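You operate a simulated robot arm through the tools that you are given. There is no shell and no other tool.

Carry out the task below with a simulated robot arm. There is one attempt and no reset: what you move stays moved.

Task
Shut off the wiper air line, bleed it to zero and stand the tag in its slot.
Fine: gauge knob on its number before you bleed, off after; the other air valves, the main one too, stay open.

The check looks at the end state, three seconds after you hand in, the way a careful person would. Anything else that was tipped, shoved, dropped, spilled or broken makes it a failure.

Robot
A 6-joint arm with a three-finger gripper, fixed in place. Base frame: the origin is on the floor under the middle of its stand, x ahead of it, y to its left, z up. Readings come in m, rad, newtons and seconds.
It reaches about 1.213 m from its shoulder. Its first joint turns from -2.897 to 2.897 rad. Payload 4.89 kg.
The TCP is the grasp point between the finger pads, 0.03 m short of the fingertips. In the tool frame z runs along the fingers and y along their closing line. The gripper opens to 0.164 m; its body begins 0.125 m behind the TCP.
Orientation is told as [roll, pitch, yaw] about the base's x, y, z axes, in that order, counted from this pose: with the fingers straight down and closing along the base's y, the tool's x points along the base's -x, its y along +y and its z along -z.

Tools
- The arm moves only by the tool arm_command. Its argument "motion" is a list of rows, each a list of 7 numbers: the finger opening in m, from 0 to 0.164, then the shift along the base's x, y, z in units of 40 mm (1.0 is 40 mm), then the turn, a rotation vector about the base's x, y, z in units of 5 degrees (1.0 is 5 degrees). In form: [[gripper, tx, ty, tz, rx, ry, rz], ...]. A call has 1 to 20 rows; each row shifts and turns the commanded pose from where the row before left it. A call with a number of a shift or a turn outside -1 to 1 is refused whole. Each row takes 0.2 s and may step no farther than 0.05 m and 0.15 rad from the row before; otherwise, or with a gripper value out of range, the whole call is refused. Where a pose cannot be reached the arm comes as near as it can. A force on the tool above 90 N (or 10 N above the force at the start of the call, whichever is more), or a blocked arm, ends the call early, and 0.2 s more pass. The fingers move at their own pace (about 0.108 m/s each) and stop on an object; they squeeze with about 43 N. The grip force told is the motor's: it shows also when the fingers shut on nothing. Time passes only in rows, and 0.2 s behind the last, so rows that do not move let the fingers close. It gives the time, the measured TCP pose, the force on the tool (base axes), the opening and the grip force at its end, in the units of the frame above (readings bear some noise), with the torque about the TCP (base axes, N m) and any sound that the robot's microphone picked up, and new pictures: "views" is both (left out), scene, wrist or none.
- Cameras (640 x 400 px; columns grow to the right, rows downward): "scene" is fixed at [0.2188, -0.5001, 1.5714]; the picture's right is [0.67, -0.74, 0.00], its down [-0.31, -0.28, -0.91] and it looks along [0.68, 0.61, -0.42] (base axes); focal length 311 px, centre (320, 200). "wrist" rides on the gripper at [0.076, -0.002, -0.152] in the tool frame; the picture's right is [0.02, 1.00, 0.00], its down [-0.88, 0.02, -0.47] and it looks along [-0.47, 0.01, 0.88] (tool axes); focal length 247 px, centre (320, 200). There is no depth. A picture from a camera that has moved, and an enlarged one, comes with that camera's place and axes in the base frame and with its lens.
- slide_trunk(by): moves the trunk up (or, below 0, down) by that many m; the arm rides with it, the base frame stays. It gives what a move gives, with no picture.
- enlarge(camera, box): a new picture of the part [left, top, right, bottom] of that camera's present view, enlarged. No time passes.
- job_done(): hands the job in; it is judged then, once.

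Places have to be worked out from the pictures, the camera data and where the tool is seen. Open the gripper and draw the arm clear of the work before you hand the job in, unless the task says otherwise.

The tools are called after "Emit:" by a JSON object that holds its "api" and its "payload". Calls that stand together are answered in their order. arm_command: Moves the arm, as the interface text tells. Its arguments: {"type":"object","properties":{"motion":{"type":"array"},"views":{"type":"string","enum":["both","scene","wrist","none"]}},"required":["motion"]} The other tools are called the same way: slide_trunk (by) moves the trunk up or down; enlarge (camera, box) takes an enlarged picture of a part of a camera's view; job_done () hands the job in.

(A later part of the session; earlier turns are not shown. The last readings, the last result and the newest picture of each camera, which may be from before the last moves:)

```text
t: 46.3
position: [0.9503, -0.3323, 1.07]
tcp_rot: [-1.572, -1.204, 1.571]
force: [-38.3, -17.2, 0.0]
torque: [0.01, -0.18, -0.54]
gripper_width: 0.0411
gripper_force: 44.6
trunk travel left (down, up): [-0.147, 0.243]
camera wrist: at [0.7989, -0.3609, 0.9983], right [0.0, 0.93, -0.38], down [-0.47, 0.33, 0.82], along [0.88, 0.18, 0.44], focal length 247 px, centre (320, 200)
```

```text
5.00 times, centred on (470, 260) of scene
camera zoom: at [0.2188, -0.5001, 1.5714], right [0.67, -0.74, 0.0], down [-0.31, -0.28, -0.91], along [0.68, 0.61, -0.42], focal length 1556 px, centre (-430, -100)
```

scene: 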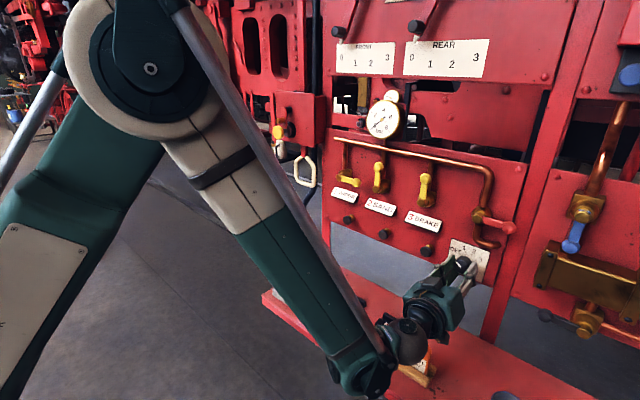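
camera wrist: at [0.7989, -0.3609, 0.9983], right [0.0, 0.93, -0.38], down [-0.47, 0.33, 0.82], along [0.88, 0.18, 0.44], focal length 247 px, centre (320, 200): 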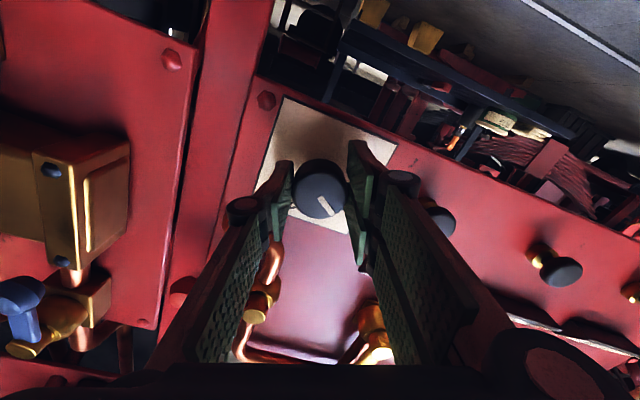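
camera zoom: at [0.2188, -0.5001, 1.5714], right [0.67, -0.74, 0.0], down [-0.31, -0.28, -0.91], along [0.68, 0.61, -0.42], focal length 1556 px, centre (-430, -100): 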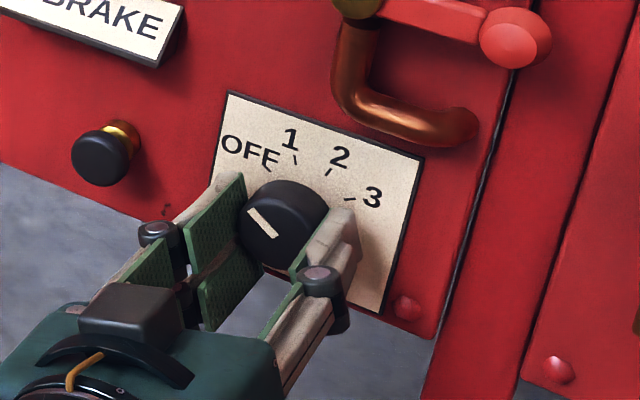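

The pointer is back toward OFF. I release, back straight out, and check it.

Emit:
{"api": "arm_command", "payload": {"motion": [[0.05, 0, 0, 0, 0, 0, 0], [0.065, 0, 0, 0, 0, 0, 0], [0.065, -0.5, 0, 0, 0, 0, 0], [0.065, -0.9, 0, 0, 0, 0, 0], [0.065, -0.9, 0, 0, 0, 0, 0], [0.065, 0, 0, 0, 0, 0, 0]]}}

Emit:
{"api": "enlarge", "payload": {"camera": "wrist", "box": [220, 80, 420, 205]}}

Emit:
{"api": "enlarge", "payload": {"camera": "scene", "box": [420, 220, 520, 300]}}

Emit:
{"api": "enlarge", "payload": {"camera": "scene", "box": [320, 80, 500, 250]}}

```text
t: 47.7
position: [0.8587, -0.3277, 1.0666]
tcp_rot: [-1.569, -1.204, 1.568]
force: [-0.9, -0.1, -0.2]
torque: [0.0, 0.02, -0.07]
gripper_width: 0.0649
gripper_force: 0.2
trunk travel left (down, up): [-0.147, 0.243]
camera wrist: at [0.7071, -0.3563, 0.9952], right [0.0, 0.93, -0.38], down [-0.47, 0.33, 0.82], along [0.88, 0.18, 0.44], focal length 247 px, centre (320, 200)
```

scene: 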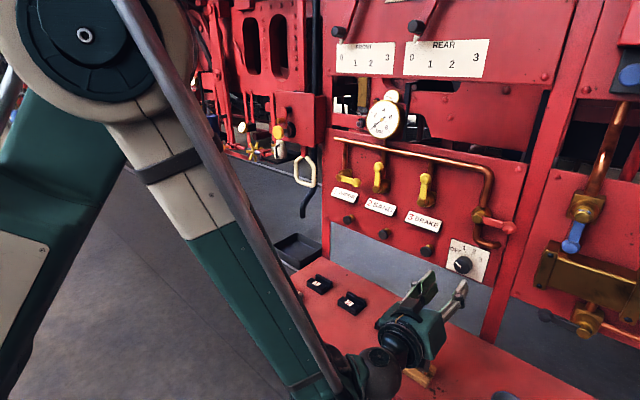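
wrist: 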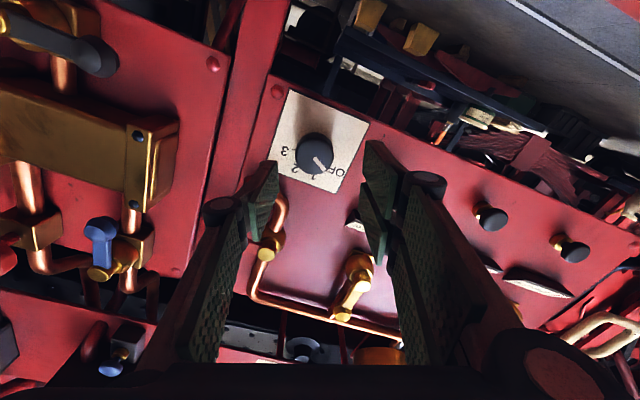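

```text
3.20 times, centred on (320, 142) of wrist
camera zoom: at [0.7071, -0.3563, 0.9952], right [0.0, 0.93, -0.38], down [-0.47, 0.33, 0.82], along [0.88, 0.18, 0.44], focal length 790 px, centre (320, 384)
```

zoom: 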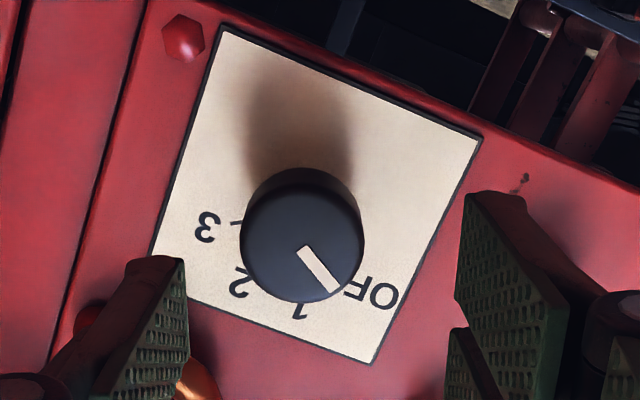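

```text
5.00 times, centred on (470, 260) of scene
camera zoom: at [0.2188, -0.5001, 1.5714], right [0.67, -0.74, 0.0], down [-0.31, -0.28, -0.91], along [0.68, 0.61, -0.42], focal length 1556 px, centre (-430, -100)
```

zoom: 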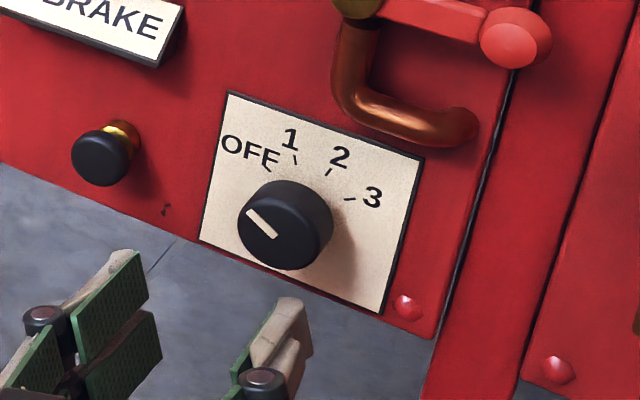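

```text
2.35 times, centred on (410, 165) of scene
camera zoom: at [0.2188, -0.5001, 1.5714], right [0.67, -0.74, 0.0], down [-0.31, -0.28, -0.91], along [0.68, 0.61, -0.42], focal length 732 px, centre (108, 282)
```

zoom: 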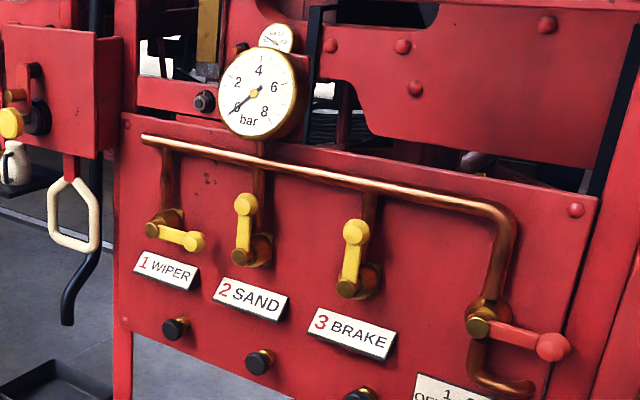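

Selector back on OFF, gauge at zero, wiper lever horizontal and the other valves untouched. Next is the tag: I retreat, level the roll and pitch the gripper back down above the shelf to look at the tag and slots.

Emit:
{"api": "arm_command", "payload": {"motion": [[0.065, -1, 0, 0.3, 0.84, 0, 0], [0.08, -1, 0, 0.5, 0.84, 0, 0], [0.1, -1, 0, 0.5, 0.84, 0, 0], [0.1, -1, 0, 0.5, 0.84, 0, 0], [0.1, -1, 0, 0.5, 0.84, 0, 0], [0.1, 0, 0.2, 0.2, 0, 1, 0], [0.1, 0, 0.2, 0.2, 0, 1, 0], [0.1, 0, 0.2, 0.2, 0, 1, 0], [0.1, 0, 0.2, 0.2, 0, 1, 0], [0.1, 0, 0.2, 0.2, 0, 1, 0], [0.1, 0, 0.2, 0.2, 0, 1, 0], [0.1, 0, 0.2, 0.2, 0, 1, 0], [0.1, 0, 0.2, 0.2, 0, 1, 0], [0.1, 0, 0.2, 0.2, 0, 1, 0], [0.1, 0, 0.2, 0.2, 0, 1, 0], [0.1, 0, 0.2, 0.2, 0, 1, 0], [0.1, 0, 0.2, 0.2, 0, 1, 0]]}}

```text
t: 51.3
position: [0.6585, -0.2384, 1.2578]
tcp_rot: [0.018, -0.533, -0.001]
force: [-0.1, 0.5, 0.6]
torque: [-0.05, -0.02, -0.06]
gripper_width: 0.0998
gripper_force: 0.1
out of reach, approached as far as the arm can: row 17
trunk travel left (down, up): [-0.147, 0.243]
camera wrist: at [0.5143, -0.2437, 1.3493], right [-0.03, 1.0, 0.0], down [0.52, 0.01, 0.85], along [0.85, 0.03, -0.52], focal length 247 px, centre (320, 200)
```

scene: 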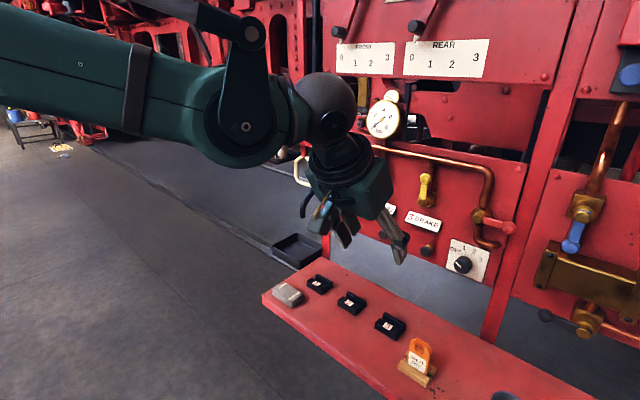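
wrist: 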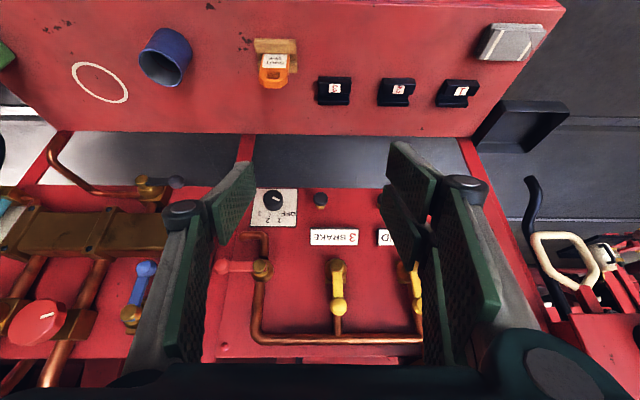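

The wrist sees the tag, the slots, the gray block and the blue cup. I enlarge the tag and slots to measure them.

Emit:
{"api": "enlarge", "payload": {"camera": "wrist", "box": [220, 20, 380, 120]}}

Emit:
{"api": "enlarge", "payload": {"camera": "wrist", "box": [380, 20, 560, 130]}}

Emit:
{"api": "enlarge", "payload": {"camera": "scene", "box": [370, 300, 470, 400]}}

Emit:
{"api": "enlarge", "payload": {"camera": "scene", "box": [260, 250, 360, 330]}}

```text
4.00 times, centred on (300, 70) of wrist
camera zoom: at [0.5143, -0.2437, 1.3493], right [-0.03, 1.0, 0.0], down [0.52, 0.01, 0.85], along [0.85, 0.03, -0.52], focal length 988 px, centre (400, 720)
```

zoom: 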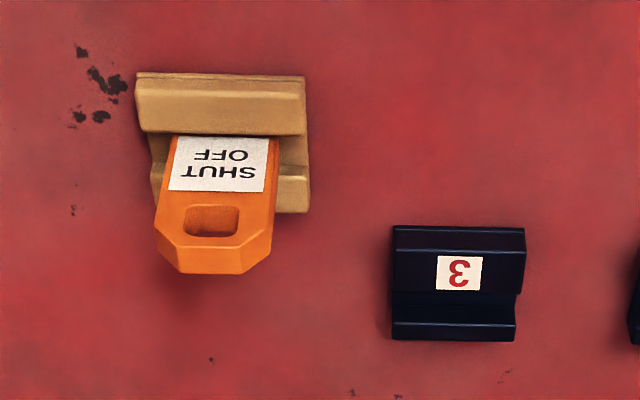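

```text
3.56 times, centred on (470, 75) of wrist
camera zoom: at [0.5143, -0.2437, 1.3493], right [-0.03, 1.0, 0.0], down [0.52, 0.01, 0.85], along [0.85, 0.03, -0.52], focal length 878 px, centre (-213, 644)
```

zoom: 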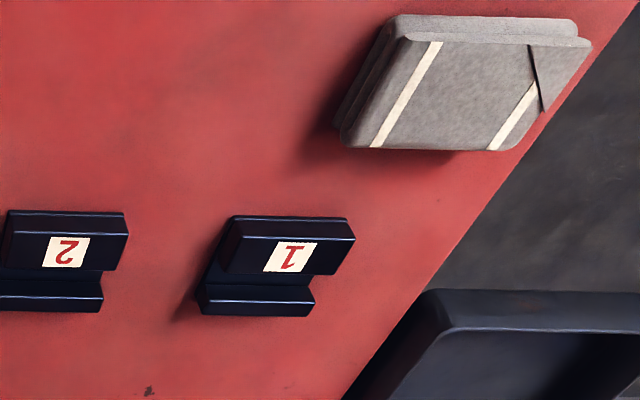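

```text
4.00 times, centred on (420, 350) of scene
camera zoom: at [0.2188, -0.5001, 1.5714], right [0.67, -0.74, 0.0], down [-0.31, -0.28, -0.91], along [0.68, 0.61, -0.42], focal length 1245 px, centre (-80, -400)
```

zoom: 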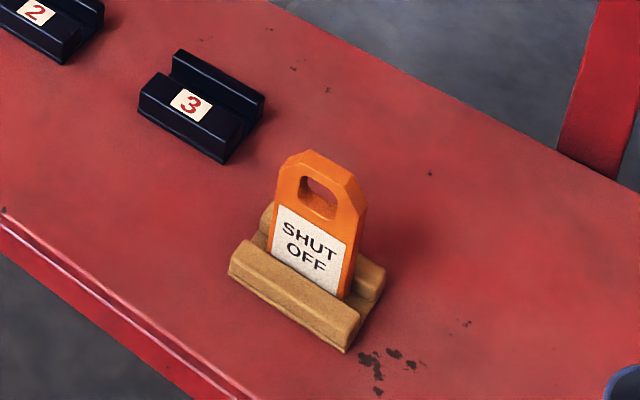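

```text
5.00 times, centred on (310, 290) of scene
camera zoom: at [0.2188, -0.5001, 1.5714], right [0.67, -0.74, 0.0], down [-0.31, -0.28, -0.91], along [0.68, 0.61, -0.42], focal length 1556 px, centre (370, -250)
```

zoom: 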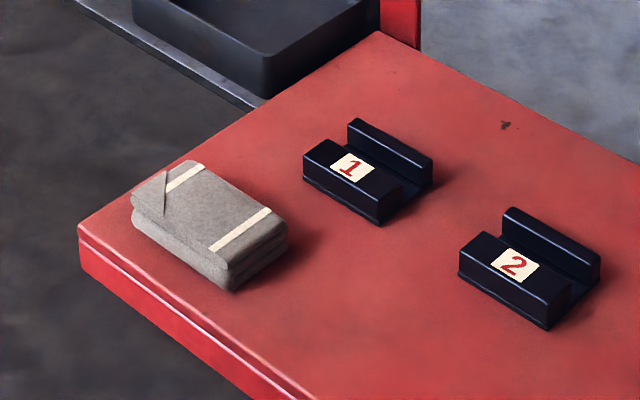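

The slots are a labelled front wall, a groove and a narrow back wall, with the groove running along y, as in the wooden holder. I move out a little and finish pitching the fingers straight down.

Emit:
{"api": "arm_command", "payload": {"motion": [[0.1, 0.4, 0.2, 0, 0, 1, 0], [0.1, 0.4, 0.2, 0, 0, 1, 0], [0.1, 0.4, 0.2, 0, 0, 1, 0], [0.1, 0.4, 0.2, 0, 0, 1, 0], [0.1, 0.4, 0.2, 0, 0, 1, 0], [0.1, 0.4, 0.2, 0, 0, 1, 0], [0.1, 0, 0, 0, 0, 0, 0]]}}

```text
t: 52.9
position: [0.7333, -0.2346, 1.2551]
tcp_rot: [0.25, -0.133, -0.017]
force: [0.8, 0.1, -0.8]
torque: [0.03, 0.11, 0.06]
gripper_width: 0.1002
gripper_force: 0.1
out of reach, approached as far as the arm can: row 1, 2, 3, 4, 5
trunk travel left (down, up): [-0.147, 0.243]
camera wrist: at [0.6361, -0.2717, 1.3915], right [-0.04, 0.97, 0.24], down [0.81, -0.11, 0.57], along [0.58, 0.22, -0.78], focal length 247 px, centre (320, 200)
```

scene: 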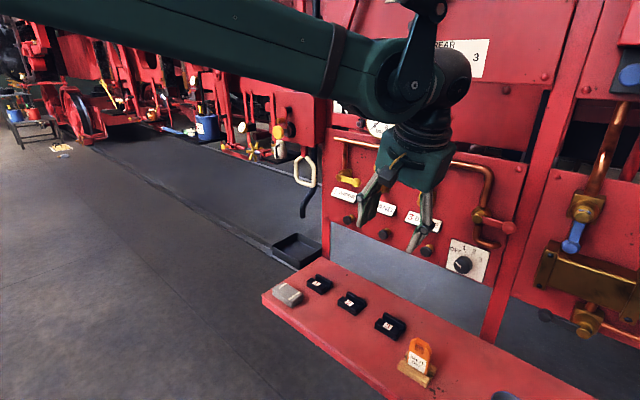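
wrist: 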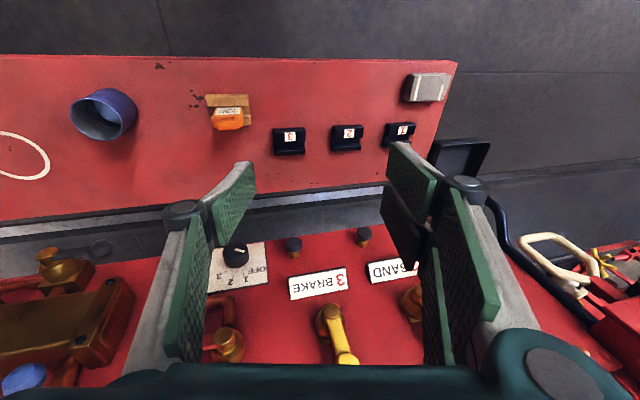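

The measured pose lags (roll 0.25, some rows flagged out of reach). I wait a moment without moving to see where the arm settles.

Emit:
{"api": "arm_command", "payload": {"motion": [[0.1, 0, 0, 0, 0, 0, 0], [0.1, 0, 0, 0, 0, 0, 0], [0.1, 0, 0, 0, 0, 0, 0]]}}

```text
t: 53.7
position: [0.7309, -0.2331, 1.2566]
tcp_rot: [0.25, -0.133, -0.018]
force: [-0.2, -0.5, -0.2]
torque: [-0.01, -0.02, 0.0]
gripper_width: 0.0999
gripper_force: 0.1
trunk travel left (down, up): [-0.147, 0.243]
camera wrist: at [0.6352, -0.2718, 1.3918], right [-0.04, 0.97, 0.24], down [0.81, -0.11, 0.58], along [0.59, 0.22, -0.78], focal length 247 px, centre (320, 200)
```

scene: 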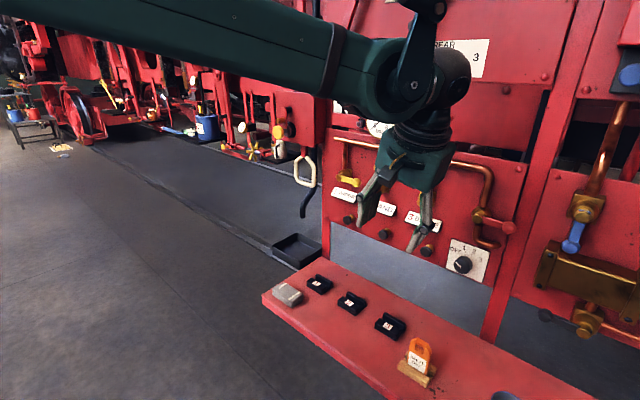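
wrist: 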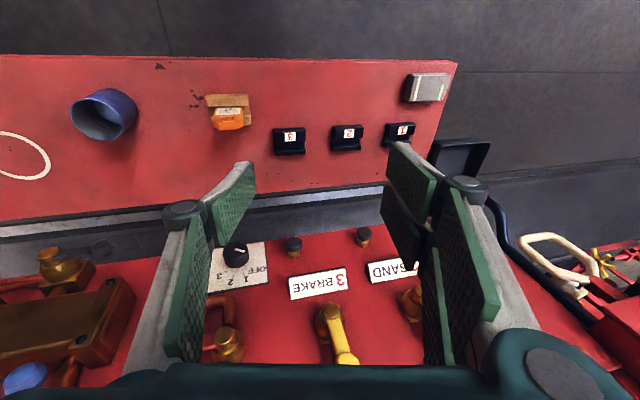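

The arm settled with a 14° roll error, so some joint seems limited here. I try moving up and toward the middle, near the starting pose, while taking out the roll and pitch.

Emit:
{"api": "arm_command", "payload": {"motion": [[0.1, -0.2, 0.5, 0.5, -0.3, 0.3, 0], [0.1, -0.2, 0.5, 0.5, -0.3, 0.3, 0], [0.1, -0.2, 0.5, 0.5, -0.3, 0.3, 0], [0.1, -0.2, 0.5, 0.5, -0.3, 0.3, 0], [0.1, 0, 0.5, 0.3, -0.3, 0.3, 0], [0.1, 0, 0, 0, 0, 0, 0]]}}

```text
t: 55.1
position: [0.7012, -0.1341, 1.3492]
tcp_rot: [0.274, -0.059, -0.02]
force: [-0.3, -0.3, 0.5]
torque: [-0.02, -0.06, -0.02]
gripper_width: 0.0998
gripper_force: 0.0
out of reach, approached as far as the arm can: row 1, 3, 5
trunk travel left (down, up): [-0.147, 0.243]
camera wrist: at [0.615, -0.1753, 1.4902], right [-0.02, 0.96, 0.27], down [0.85, -0.13, 0.51], along [0.53, 0.24, -0.82], focal length 247 px, centre (320, 200)
```

scene: 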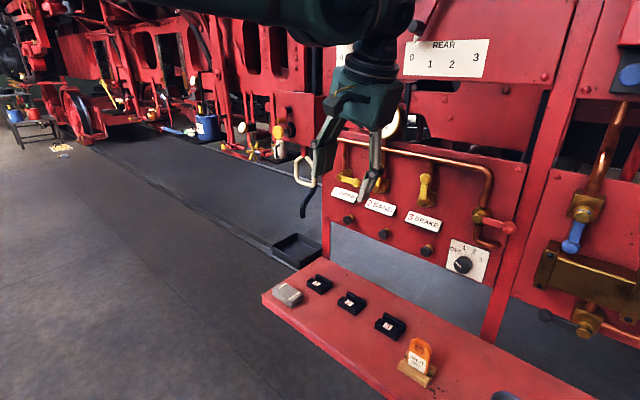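
wrist: 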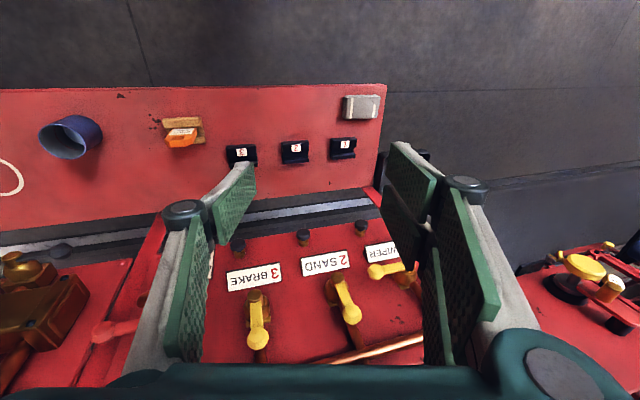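

The roll stays stuck near 15°, which looks like a wrist joint at its stop (180°-166°). A tilt in the y-z plane is harmless for gripping the tag across its thickness (closing along x), so I keep about 16° of tilt and yaw the gripper about its own axis, starting with part of the turn.

Emit:
{"api": "arm_command", "payload": {"motion": [[0.1, 0, 0, 0, 0, 0.28, -0.96], [0.1, 0, 0, 0, 0, 0.28, -0.96], [0.1, 0, 0, 0, 0, 0.28, -0.96], [0.1, 0, 0, 0, 0, 0.28, -0.96], [0.1, 0, 0, 0, 0, 0.28, -0.96], [0.1, 0, 0, 0, 0, 0.28, -0.96], [0.1, 0, 0, 0, 0, 0, 0]]}}

```text
t: 56.7
position: [0.6995, -0.1353, 1.349]
tcp_rot: [0.284, -0.012, -0.187]
force: [-0.4, 0.9, -0.7]
torque: [0.02, -0.02, 0.01]
gripper_width: 0.0999
gripper_force: 0.0
out of reach, approached as far as the arm can: row 3, 4, 5, 6
trunk travel left (down, up): [-0.147, 0.243]
camera wrist: at [0.6147, -0.1639, 1.4936], right [0.15, 0.95, 0.28], down [0.84, -0.27, 0.47], along [0.52, 0.16, -0.84], focal length 247 px, centre (320, 200)
```

scene: 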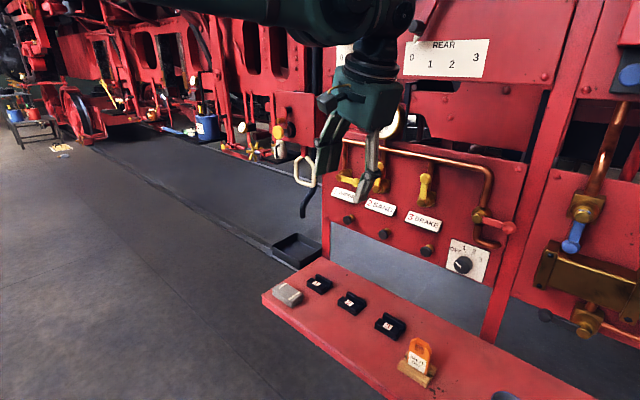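
wrist: 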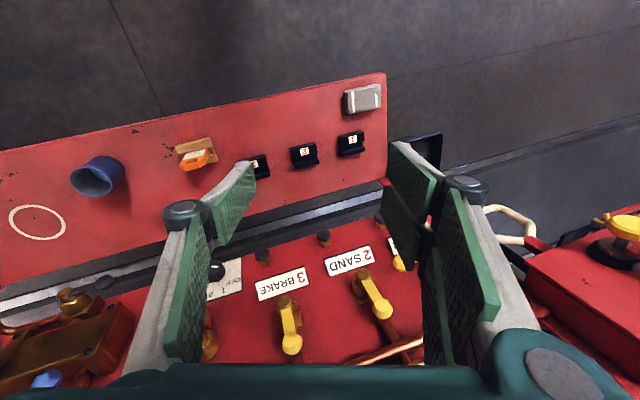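

Yaw stops after about 10° in that direction, so I turn the other way, about the tool axis.

Emit:
{"api": "arm_command", "payload": {"motion": [[0.1, 0, 0, 0, 0, -0.28, 0.96], [0.1, 0, 0, 0, 0, -0.28, 0.96], [0.1, 0, 0, 0, 0, -0.28, 0.96], [0.1, 0, 0, 0, 0, -0.28, 0.96], [0.1, 0, 0, 0, 0, -0.28, 0.96], [0.1, 0, 0, 0, 0, -0.28, 0.96], [0.1, 0, 0, 0, 0, -0.28, 0.96], [0.1, 0, 0, 0, 0, -0.28, 0.96], [0.1, 0, 0, 0, 0, -0.28, 0.96], [0.1, 0, 0, 0, 0, -0.28, 0.96], [0.1, 0, 0, 0, 0, -0.28, 0.96], [0.1, 0, 0, 0, 0, -0.28, 0.96], [0.1, 0, 0, 0, 0, -0.28, 0.96], [0.1, 0, 0, 0, 0, -0.28, 0.96], [0.1, 0, 0, 0, 0, -0.28, 0.96], [0.1, 0, 0, 0, 0, -0.28, 0.96], [0.1, 0, 0, 0, 0, -0.28, 0.96], [0.1, 0, 0, 0, 0, -0.28, 0.96], [0.1, 0, 0, 0, 0, -0.28, 0.96], [0.1, 0, 0, 0, 0, -0.28, 0.96]]}}

```text
t: 60.9
position: [0.7015, -0.1342, 1.3488]
tcp_rot: [0.004, -0.348, 1.572]
force: [0.1, -0.2, 0.0]
torque: [-0.01, -0.02, -0.01]
gripper_width: 0.1003
gripper_force: 0.0
trunk travel left (down, up): [-0.147, 0.243]
camera wrist: at [0.7024, -0.2589, 1.4656], right [-1.0, -0.02, 0.0], down [-0.02, 0.67, 0.74], along [-0.01, 0.74, -0.67], focal length 247 px, centre (320, 200)
```

scene: 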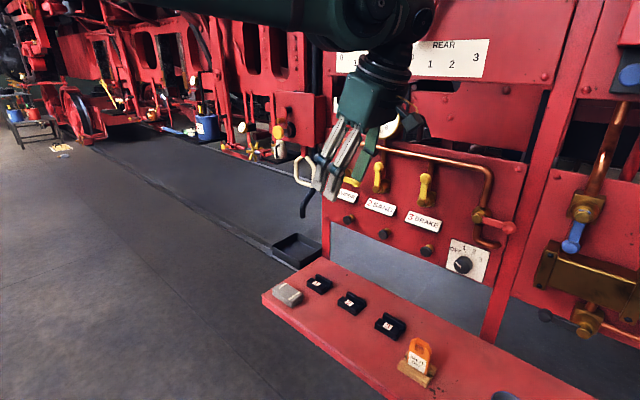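
wrist: 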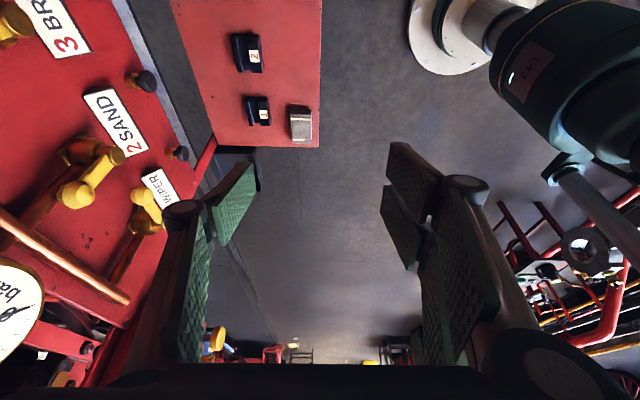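

The gripper now points down with a 20° tilt toward +y and closes exactly along x. I narrow the opening and move above the tag, stopping well over its top (about z=0.94).

Emit:
{"api": "arm_command", "payload": {"motion": [[0.08, 0.21, -0.49, -0.7, 0, 0, 0], [0.06, 0.21, -0.49, -0.7, 0, 0, 0], [0.06, 0.21, -0.49, -0.7, 0, 0, 0], [0.06, 0.21, -0.49, -0.7, 0, 0, 0], [0.06, 0.21, -0.49, -0.7, 0, 0, 0], [0.06, 0.21, -0.49, -0.7, 0, 0, 0], [0.06, 0.21, -0.49, -0.7, 0, 0, 0], [0.06, 0.21, -0.49, -0.7, 0, 0, 0], [0.06, 0.21, -0.49, -0.7, 0, 0, 0], [0.06, 0.21, -0.49, -0.7, 0, 0, 0], [0.06, 0, 0, 0, 0, 0, 0]]}}

Emit:
{"api": "enlarge", "payload": {"camera": "wrist", "box": [220, 80, 420, 280]}}

Emit:
{"api": "enlarge", "payload": {"camera": "scene", "box": [370, 240, 470, 400]}}

```text
t: 63.3
position: [0.7833, -0.3337, 1.0697]
tcp_rot: [0.004, -0.348, 1.57]
force: [0.3, -0.4, -0.1]
torque: [0.04, 0.05, 0.0]
gripper_width: 0.0599
gripper_force: 0.0
trunk travel left (down, up): [-0.147, 0.243]
camera wrist: at [0.7853, -0.4571, 1.1871], right [-1.0, -0.02, 0.0], down [-0.02, 0.67, 0.74], along [-0.01, 0.74, -0.67], focal length 247 px, centre (320, 200)
```

scene: 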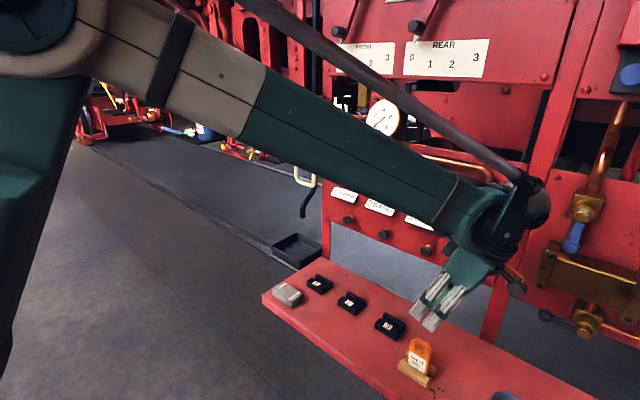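
wrist: 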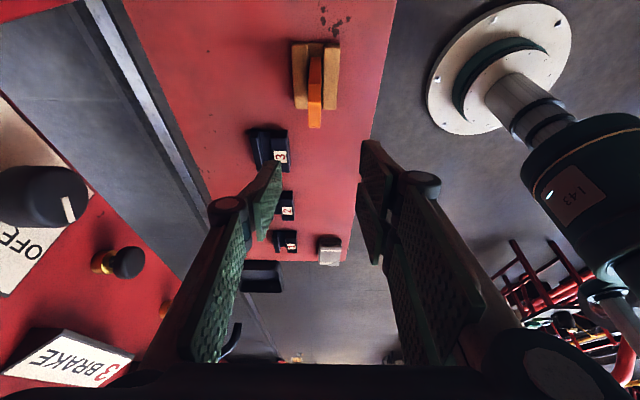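

```text
2.00 times, centred on (320, 180) of wrist
camera zoom: at [0.7853, -0.4571, 1.1871], right [-1.0, -0.02, 0.0], down [-0.02, 0.67, 0.74], along [-0.01, 0.74, -0.67], focal length 494 px, centre (320, 240)
```

zoom: 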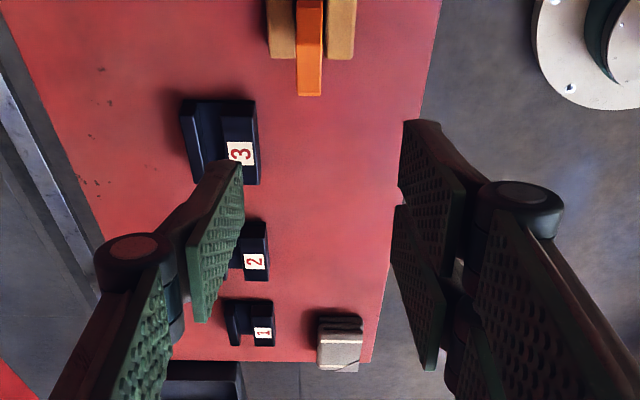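

```text
2.50 times, centred on (420, 320) of scene
camera zoom: at [0.2188, -0.5001, 1.5714], right [0.67, -0.74, 0.0], down [-0.31, -0.28, -0.91], along [0.68, 0.61, -0.42], focal length 778 px, centre (70, -100)
```

zoom: 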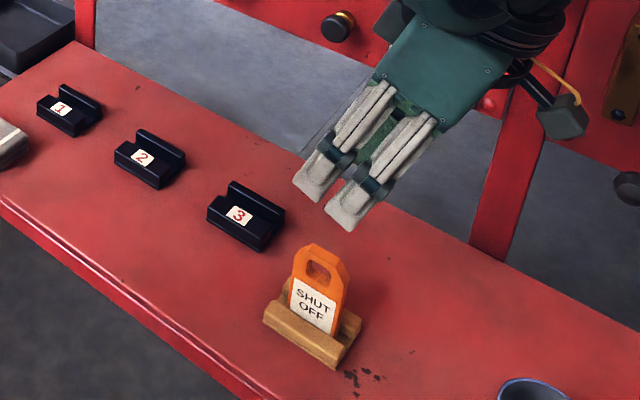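

The tag stands edge-on right under the gripper, at about x=0.790, y=-0.331, top at z≈0.943, aligned with y. I shift a few mm in x and come lower to check the alignment.

Emit:
{"api": "arm_command", "payload": {"motion": [[0.06, 0.16, 0.06, -0.7, 0, 0, 0], [0.06, 0, 0, -0.7, 0, 0, 0], [0.06, 0, 0, -0.5, 0, 0, 0], [0.06, 0, 0, 0, 0, 0, 0]]}}

Emit:
{"api": "enlarge", "payload": {"camera": "wrist", "box": [240, 60, 400, 200]}}

Emit:
{"api": "enlarge", "payload": {"camera": "scene", "box": [370, 280, 470, 400]}}

```text
t: 64.3
position: [0.7903, -0.3282, 0.9934]
tcp_rot: [0.004, -0.347, 1.57]
force: [-0.7, 0.0, -0.2]
torque: [0.05, 0.06, 0.02]
gripper_width: 0.06
gripper_force: 0.1
trunk travel left (down, up): [-0.147, 0.243]
camera wrist: at [0.7923, -0.453, 1.1101], right [-1.0, -0.02, 0.0], down [-0.02, 0.67, 0.74], along [-0.01, 0.74, -0.67], focal length 247 px, centre (320, 200)
```

scene: 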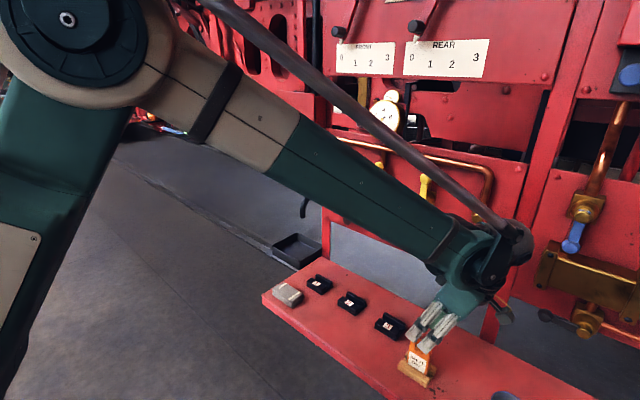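
wrist: 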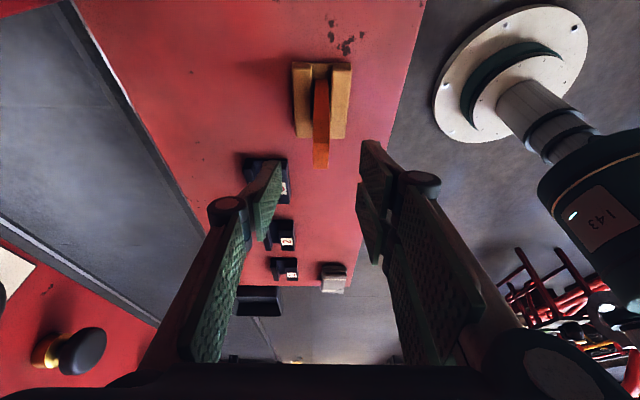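

```text
2.86 times, centred on (320, 130) of wrist
camera zoom: at [0.7923, -0.453, 1.1101], right [-1.0, -0.02, 0.0], down [-0.02, 0.67, 0.74], along [-0.01, 0.74, -0.67], focal length 706 px, centre (320, 400)
```

zoom: 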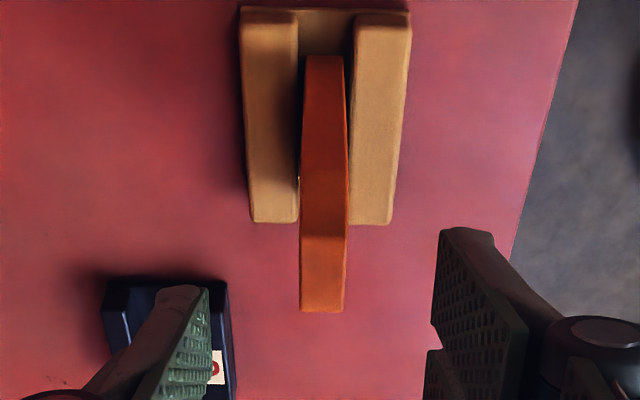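

```text
3.33 times, centred on (420, 340) of scene
camera zoom: at [0.2188, -0.5001, 1.5714], right [0.67, -0.74, 0.0], down [-0.31, -0.28, -0.91], along [0.68, 0.61, -0.42], focal length 1038 px, centre (-13, -267)
```

zoom: 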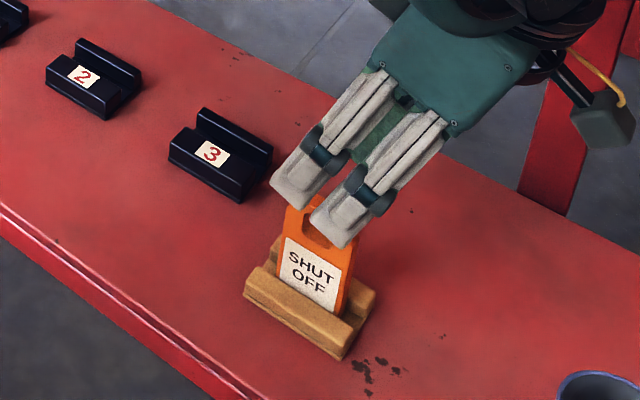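

The tag (14 mm thick) is centred between the pads within a millimetre. I descend so the pads straddle its upper half, keeping the tips above the wooden holder.

Emit:
{"api": "arm_command", "payload": {"motion": [[0.06, 0, -0.05, -0.5, 0, 0, 0], [0.06, 0, 0, -0.5, 0, 0, 0], [0.06, 0, 0, -0.5, 0, 0, 0], [0.06, 0, 0, -0.45, 0, 0, 0], [0.06, 0, 0, 0, 0, 0, 0]]}}

Emit:
{"api": "enlarge", "payload": {"camera": "wrist", "box": [240, 80, 400, 240]}}

Emit:
{"api": "enlarge", "payload": {"camera": "scene", "box": [370, 280, 470, 400]}}

```text
t: 65.5
position: [0.7917, -0.3303, 0.9154]
tcp_rot: [0.003, -0.348, 1.569]
force: [0.6, -0.5, 0.2]
torque: [0.04, 0.03, 0.04]
gripper_width: 0.0601
gripper_force: 0.0
trunk travel left (down, up): [-0.147, 0.243]
camera wrist: at [0.7938, -0.4549, 1.0325], right [-1.0, -0.02, 0.0], down [-0.02, 0.67, 0.74], along [-0.01, 0.74, -0.67], focal length 247 px, centre (320, 200)
```

scene: 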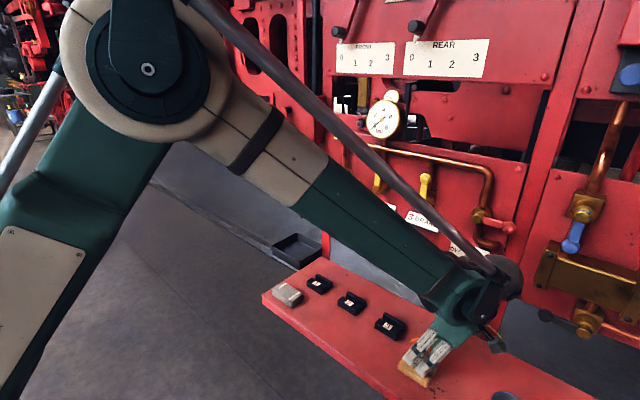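
wrist: 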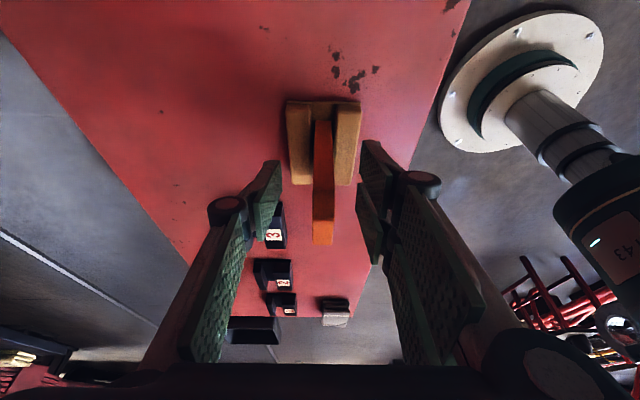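

```text
2.50 times, centred on (320, 160) of wrist
camera zoom: at [0.7938, -0.4549, 1.0325], right [-1.0, -0.02, 0.0], down [-0.02, 0.67, 0.74], along [-0.01, 0.74, -0.67], focal length 617 px, centre (320, 300)
```

zoom: 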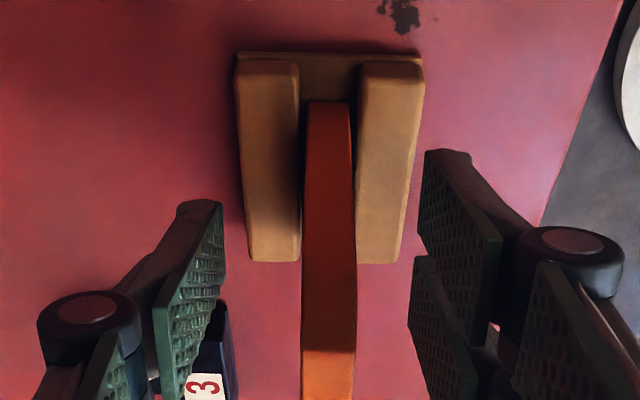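

```text
3.33 times, centred on (420, 340) of scene
camera zoom: at [0.2188, -0.5001, 1.5714], right [0.67, -0.74, 0.0], down [-0.31, -0.28, -0.91], along [0.68, 0.61, -0.42], focal length 1038 px, centre (-13, -267)
```

zoom: 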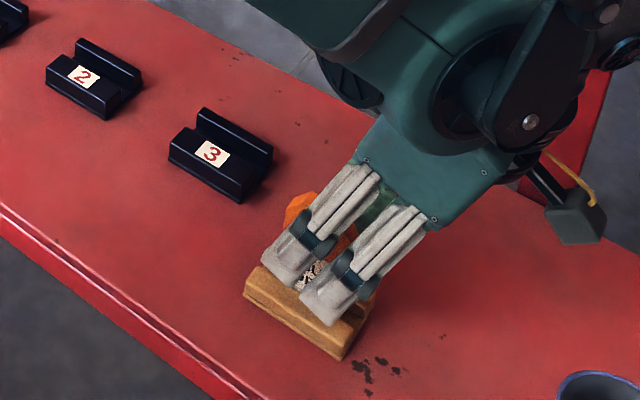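

The tag is about 2 mm toward the robot from the pads' middle (TCP reads x=0.7917). I correct that and close the fingers on the tag.

Emit:
{"api": "arm_command", "payload": {"motion": [[0.06, -0.055, 0, 0, 0, 0, 0], [0.05, 0, 0, 0, 0, 0, 0], [0.04, 0, 0, 0, 0, 0, 0], [0.03, 0, 0, 0, 0, 0, 0], [0.025, 0, 0, 0, 0, 0, 0], [0.02, 0, 0, 0, 0, 0, 0]]}}

Emit:
{"api": "enlarge", "payload": {"camera": "wrist", "box": [240, 80, 400, 240]}}

```text
t: 66.9
position: [0.7892, -0.3297, 0.9149]
tcp_rot: [0.003, -0.349, 1.569]
force: [0.1, -1.3, -0.2]
torque: [0.0, 0.01, -0.01]
gripper_width: 0.0199
gripper_force: 0.0
trunk travel left (down, up): [-0.147, 0.243]
camera wrist: at [0.791, -0.4545, 1.0324], right [-1.0, -0.02, 0.0], down [-0.02, 0.67, 0.74], along [-0.01, 0.74, -0.67], focal length 247 px, centre (320, 200)
```

scene: 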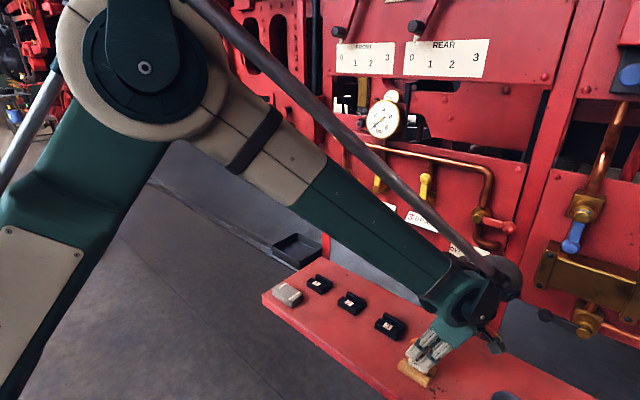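
wrist: 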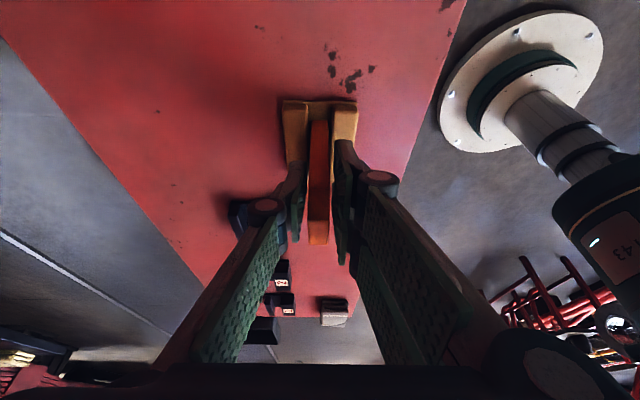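

```text
2.50 times, centred on (320, 160) of wrist
camera zoom: at [0.791, -0.4545, 1.0324], right [-1.0, -0.02, 0.0], down [-0.02, 0.67, 0.74], along [-0.01, 0.74, -0.67], focal length 617 px, centre (320, 300)
```

zoom: 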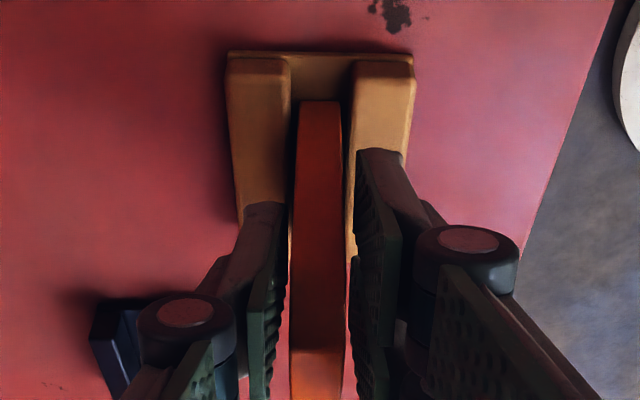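

The tag is centred between the pads with a small gap on each side. I close fully onto it.

Emit:
{"api": "arm_command", "payload": {"motion": [[0.015, 0, 0, 0, 0, 0, 0], [0.01, 0, 0, 0, 0, 0, 0], [0.005, 0, 0, 0, 0, 0, 0], [0.005, 0, 0, 0, 0, 0, 0]]}}

Emit:
{"api": "enlarge", "payload": {"camera": "wrist", "box": [240, 80, 400, 240]}}

```text
t: 67.9
position: [0.7898, -0.3311, 0.915]
tcp_rot: [0.004, -0.347, 1.569]
force: [0.4, 0.6, -0.2]
torque: [-0.03, -0.01, 0.0]
gripper_width: 0.0132
gripper_force: 43.4
trunk travel left (down, up): [-0.147, 0.243]
camera wrist: at [0.791, -0.4545, 1.0323], right [-1.0, -0.02, 0.0], down [-0.02, 0.67, 0.74], along [-0.01, 0.74, -0.67], focal length 247 px, centre (320, 200)
```

scene: 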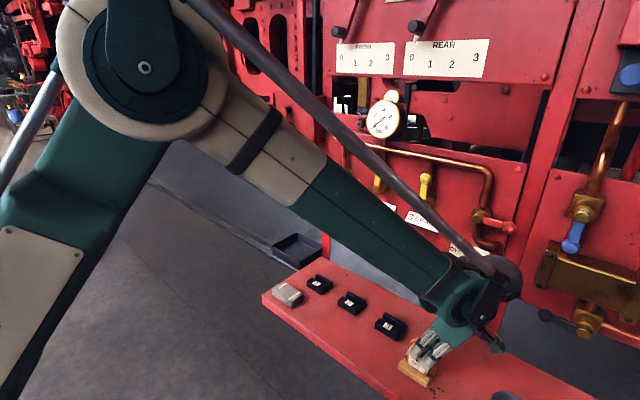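
wrist: 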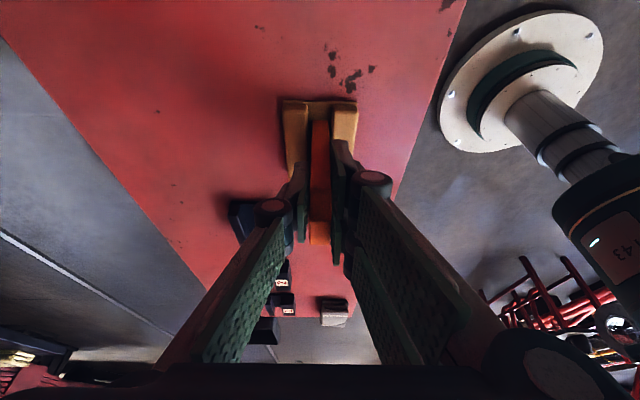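

```text
2.50 times, centred on (320, 160) of wrist
camera zoom: at [0.791, -0.4545, 1.0323], right [-1.0, -0.02, 0.0], down [-0.02, 0.67, 0.74], along [-0.01, 0.74, -0.67], focal length 617 px, centre (320, 300)
```

zoom: 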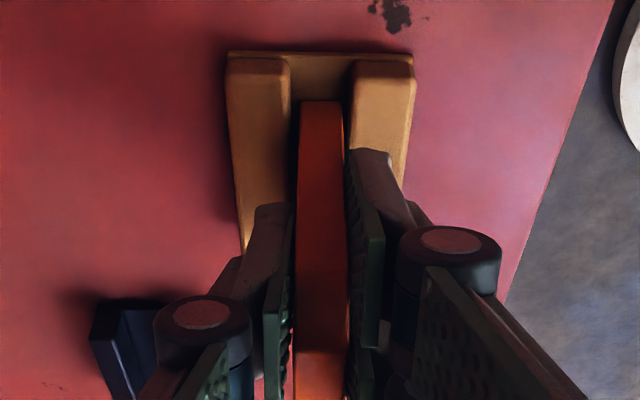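

The tag is held (0.013 m, 43 N) without having been shifted. I lift it straight up slowly.

Emit:
{"api": "arm_command", "payload": {"motion": [[0.005, 0, 0, 0.3, 0, 0, 0], [0.005, 0, 0, 0.4, 0, 0, 0], [0.005, 0, 0, 0.6, 0, 0, 0], [0.005, 0, 0, 0.8, 0, 0, 0], [0.005, 0, 0, 0.8, 0, 0, 0], [0.005, 0, 0, 0, 0, 0, 0]]}}

Emit:
{"api": "enlarge", "payload": {"camera": "wrist", "box": [220, 60, 420, 260]}}

Emit:
{"api": "enlarge", "payload": {"camera": "scene", "box": [340, 260, 470, 400]}}

```text
t: 69.3
position: [0.7889, -0.3305, 1.0315]
tcp_rot: [0.005, -0.348, 1.569]
force: [0.0, -0.1, 0.0]
torque: [-0.04, 0.03, 0.0]
gripper_width: 0.0131
gripper_force: 43.6
trunk travel left (down, up): [-0.147, 0.243]
camera wrist: at [0.7911, -0.4555, 1.1481], right [-1.0, -0.02, 0.0], down [-0.02, 0.67, 0.74], along [-0.01, 0.74, -0.67], focal length 247 px, centre (320, 200)
```

scene: 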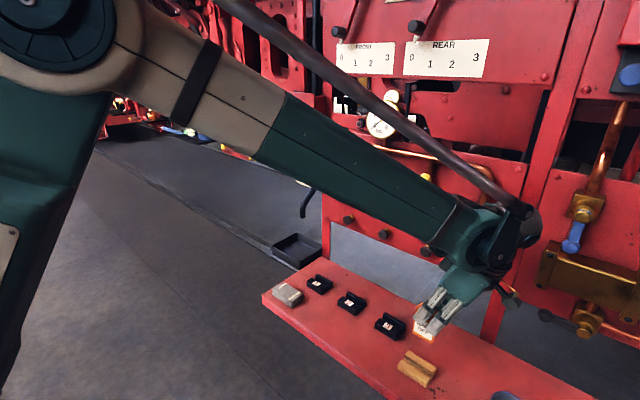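
wrist: 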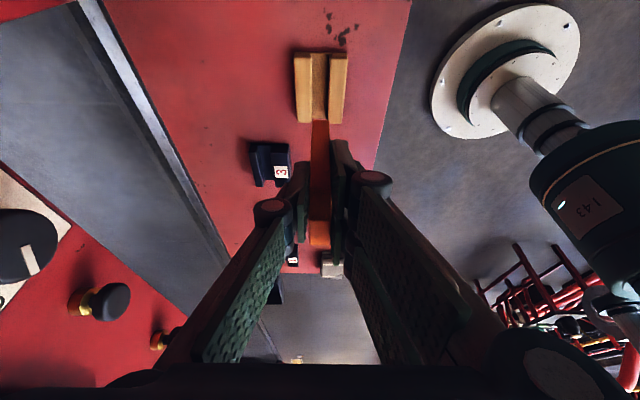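

```text
2.00 times, centred on (320, 160) of wrist
camera zoom: at [0.7911, -0.4555, 1.1481], right [-1.0, -0.02, 0.0], down [-0.02, 0.67, 0.74], along [-0.01, 0.74, -0.67], focal length 494 px, centre (320, 280)
```

zoom: 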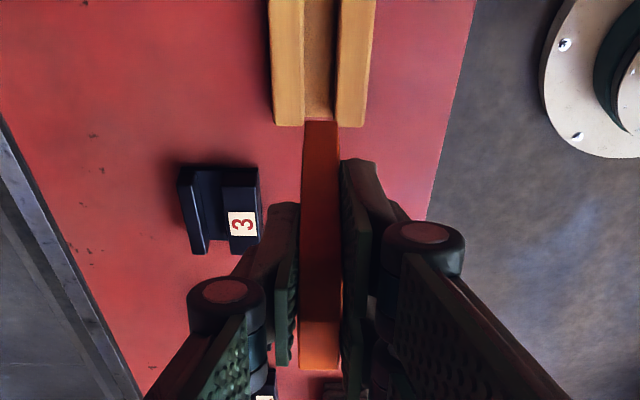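

```text
2.86 times, centred on (405, 330) of scene
camera zoom: at [0.2188, -0.5001, 1.5714], right [0.67, -0.74, 0.0], down [-0.31, -0.28, -0.91], along [0.68, 0.61, -0.42], focal length 889 px, centre (77, -171)
```

zoom: 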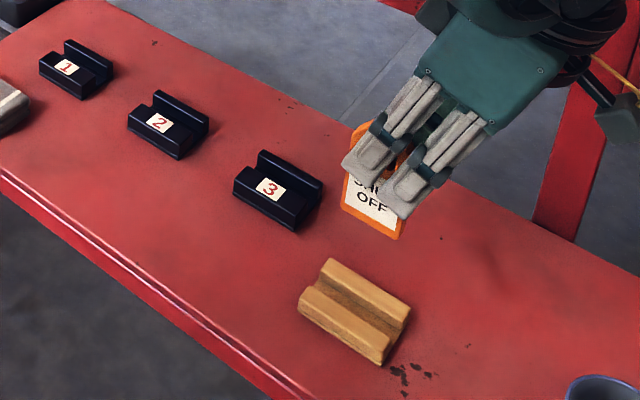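

The tag hangs free and the holder stayed in place. Before carrying it to slot 1 I check the wrist's bulk, since it will pass near the levers (they stick out to x≈0.942).

Emit:
{"api": "enlarge", "payload": {"camera": "scene", "box": [400, 170, 560, 350]}}

Emit:
{"api": "enlarge", "payload": {"camera": "scene", "box": [260, 250, 420, 350]}}

```text
2.22 times, centred on (480, 260) of scene
camera zoom: at [0.2188, -0.5001, 1.5714], right [0.67, -0.74, 0.0], down [-0.31, -0.28, -0.91], along [0.68, 0.61, -0.42], focal length 692 px, centre (-36, 67)
```

zoom: 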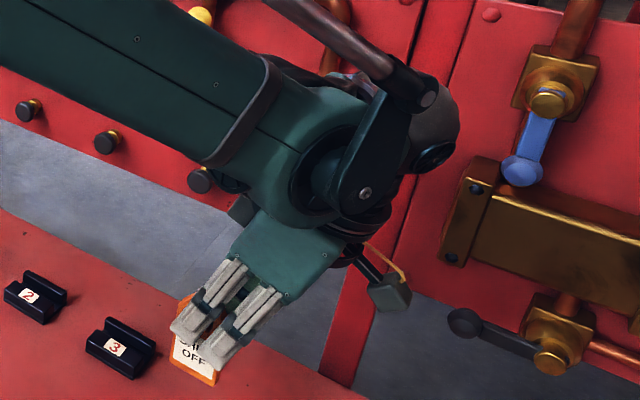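

```text
4.00 times, centred on (340, 300) of scene
camera zoom: at [0.2188, -0.5001, 1.5714], right [0.67, -0.74, 0.0], down [-0.31, -0.28, -0.91], along [0.68, 0.61, -0.42], focal length 1245 px, centre (240, -200)
```

zoom: 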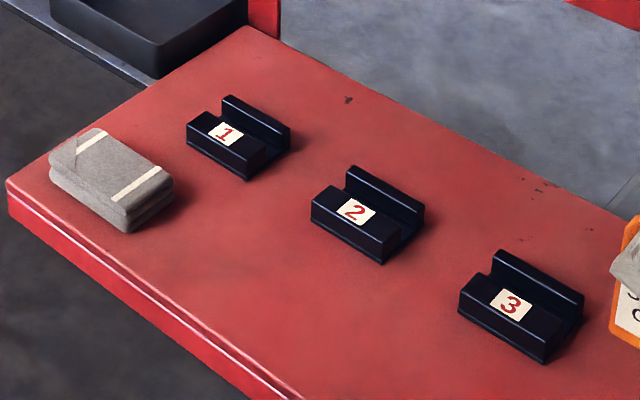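

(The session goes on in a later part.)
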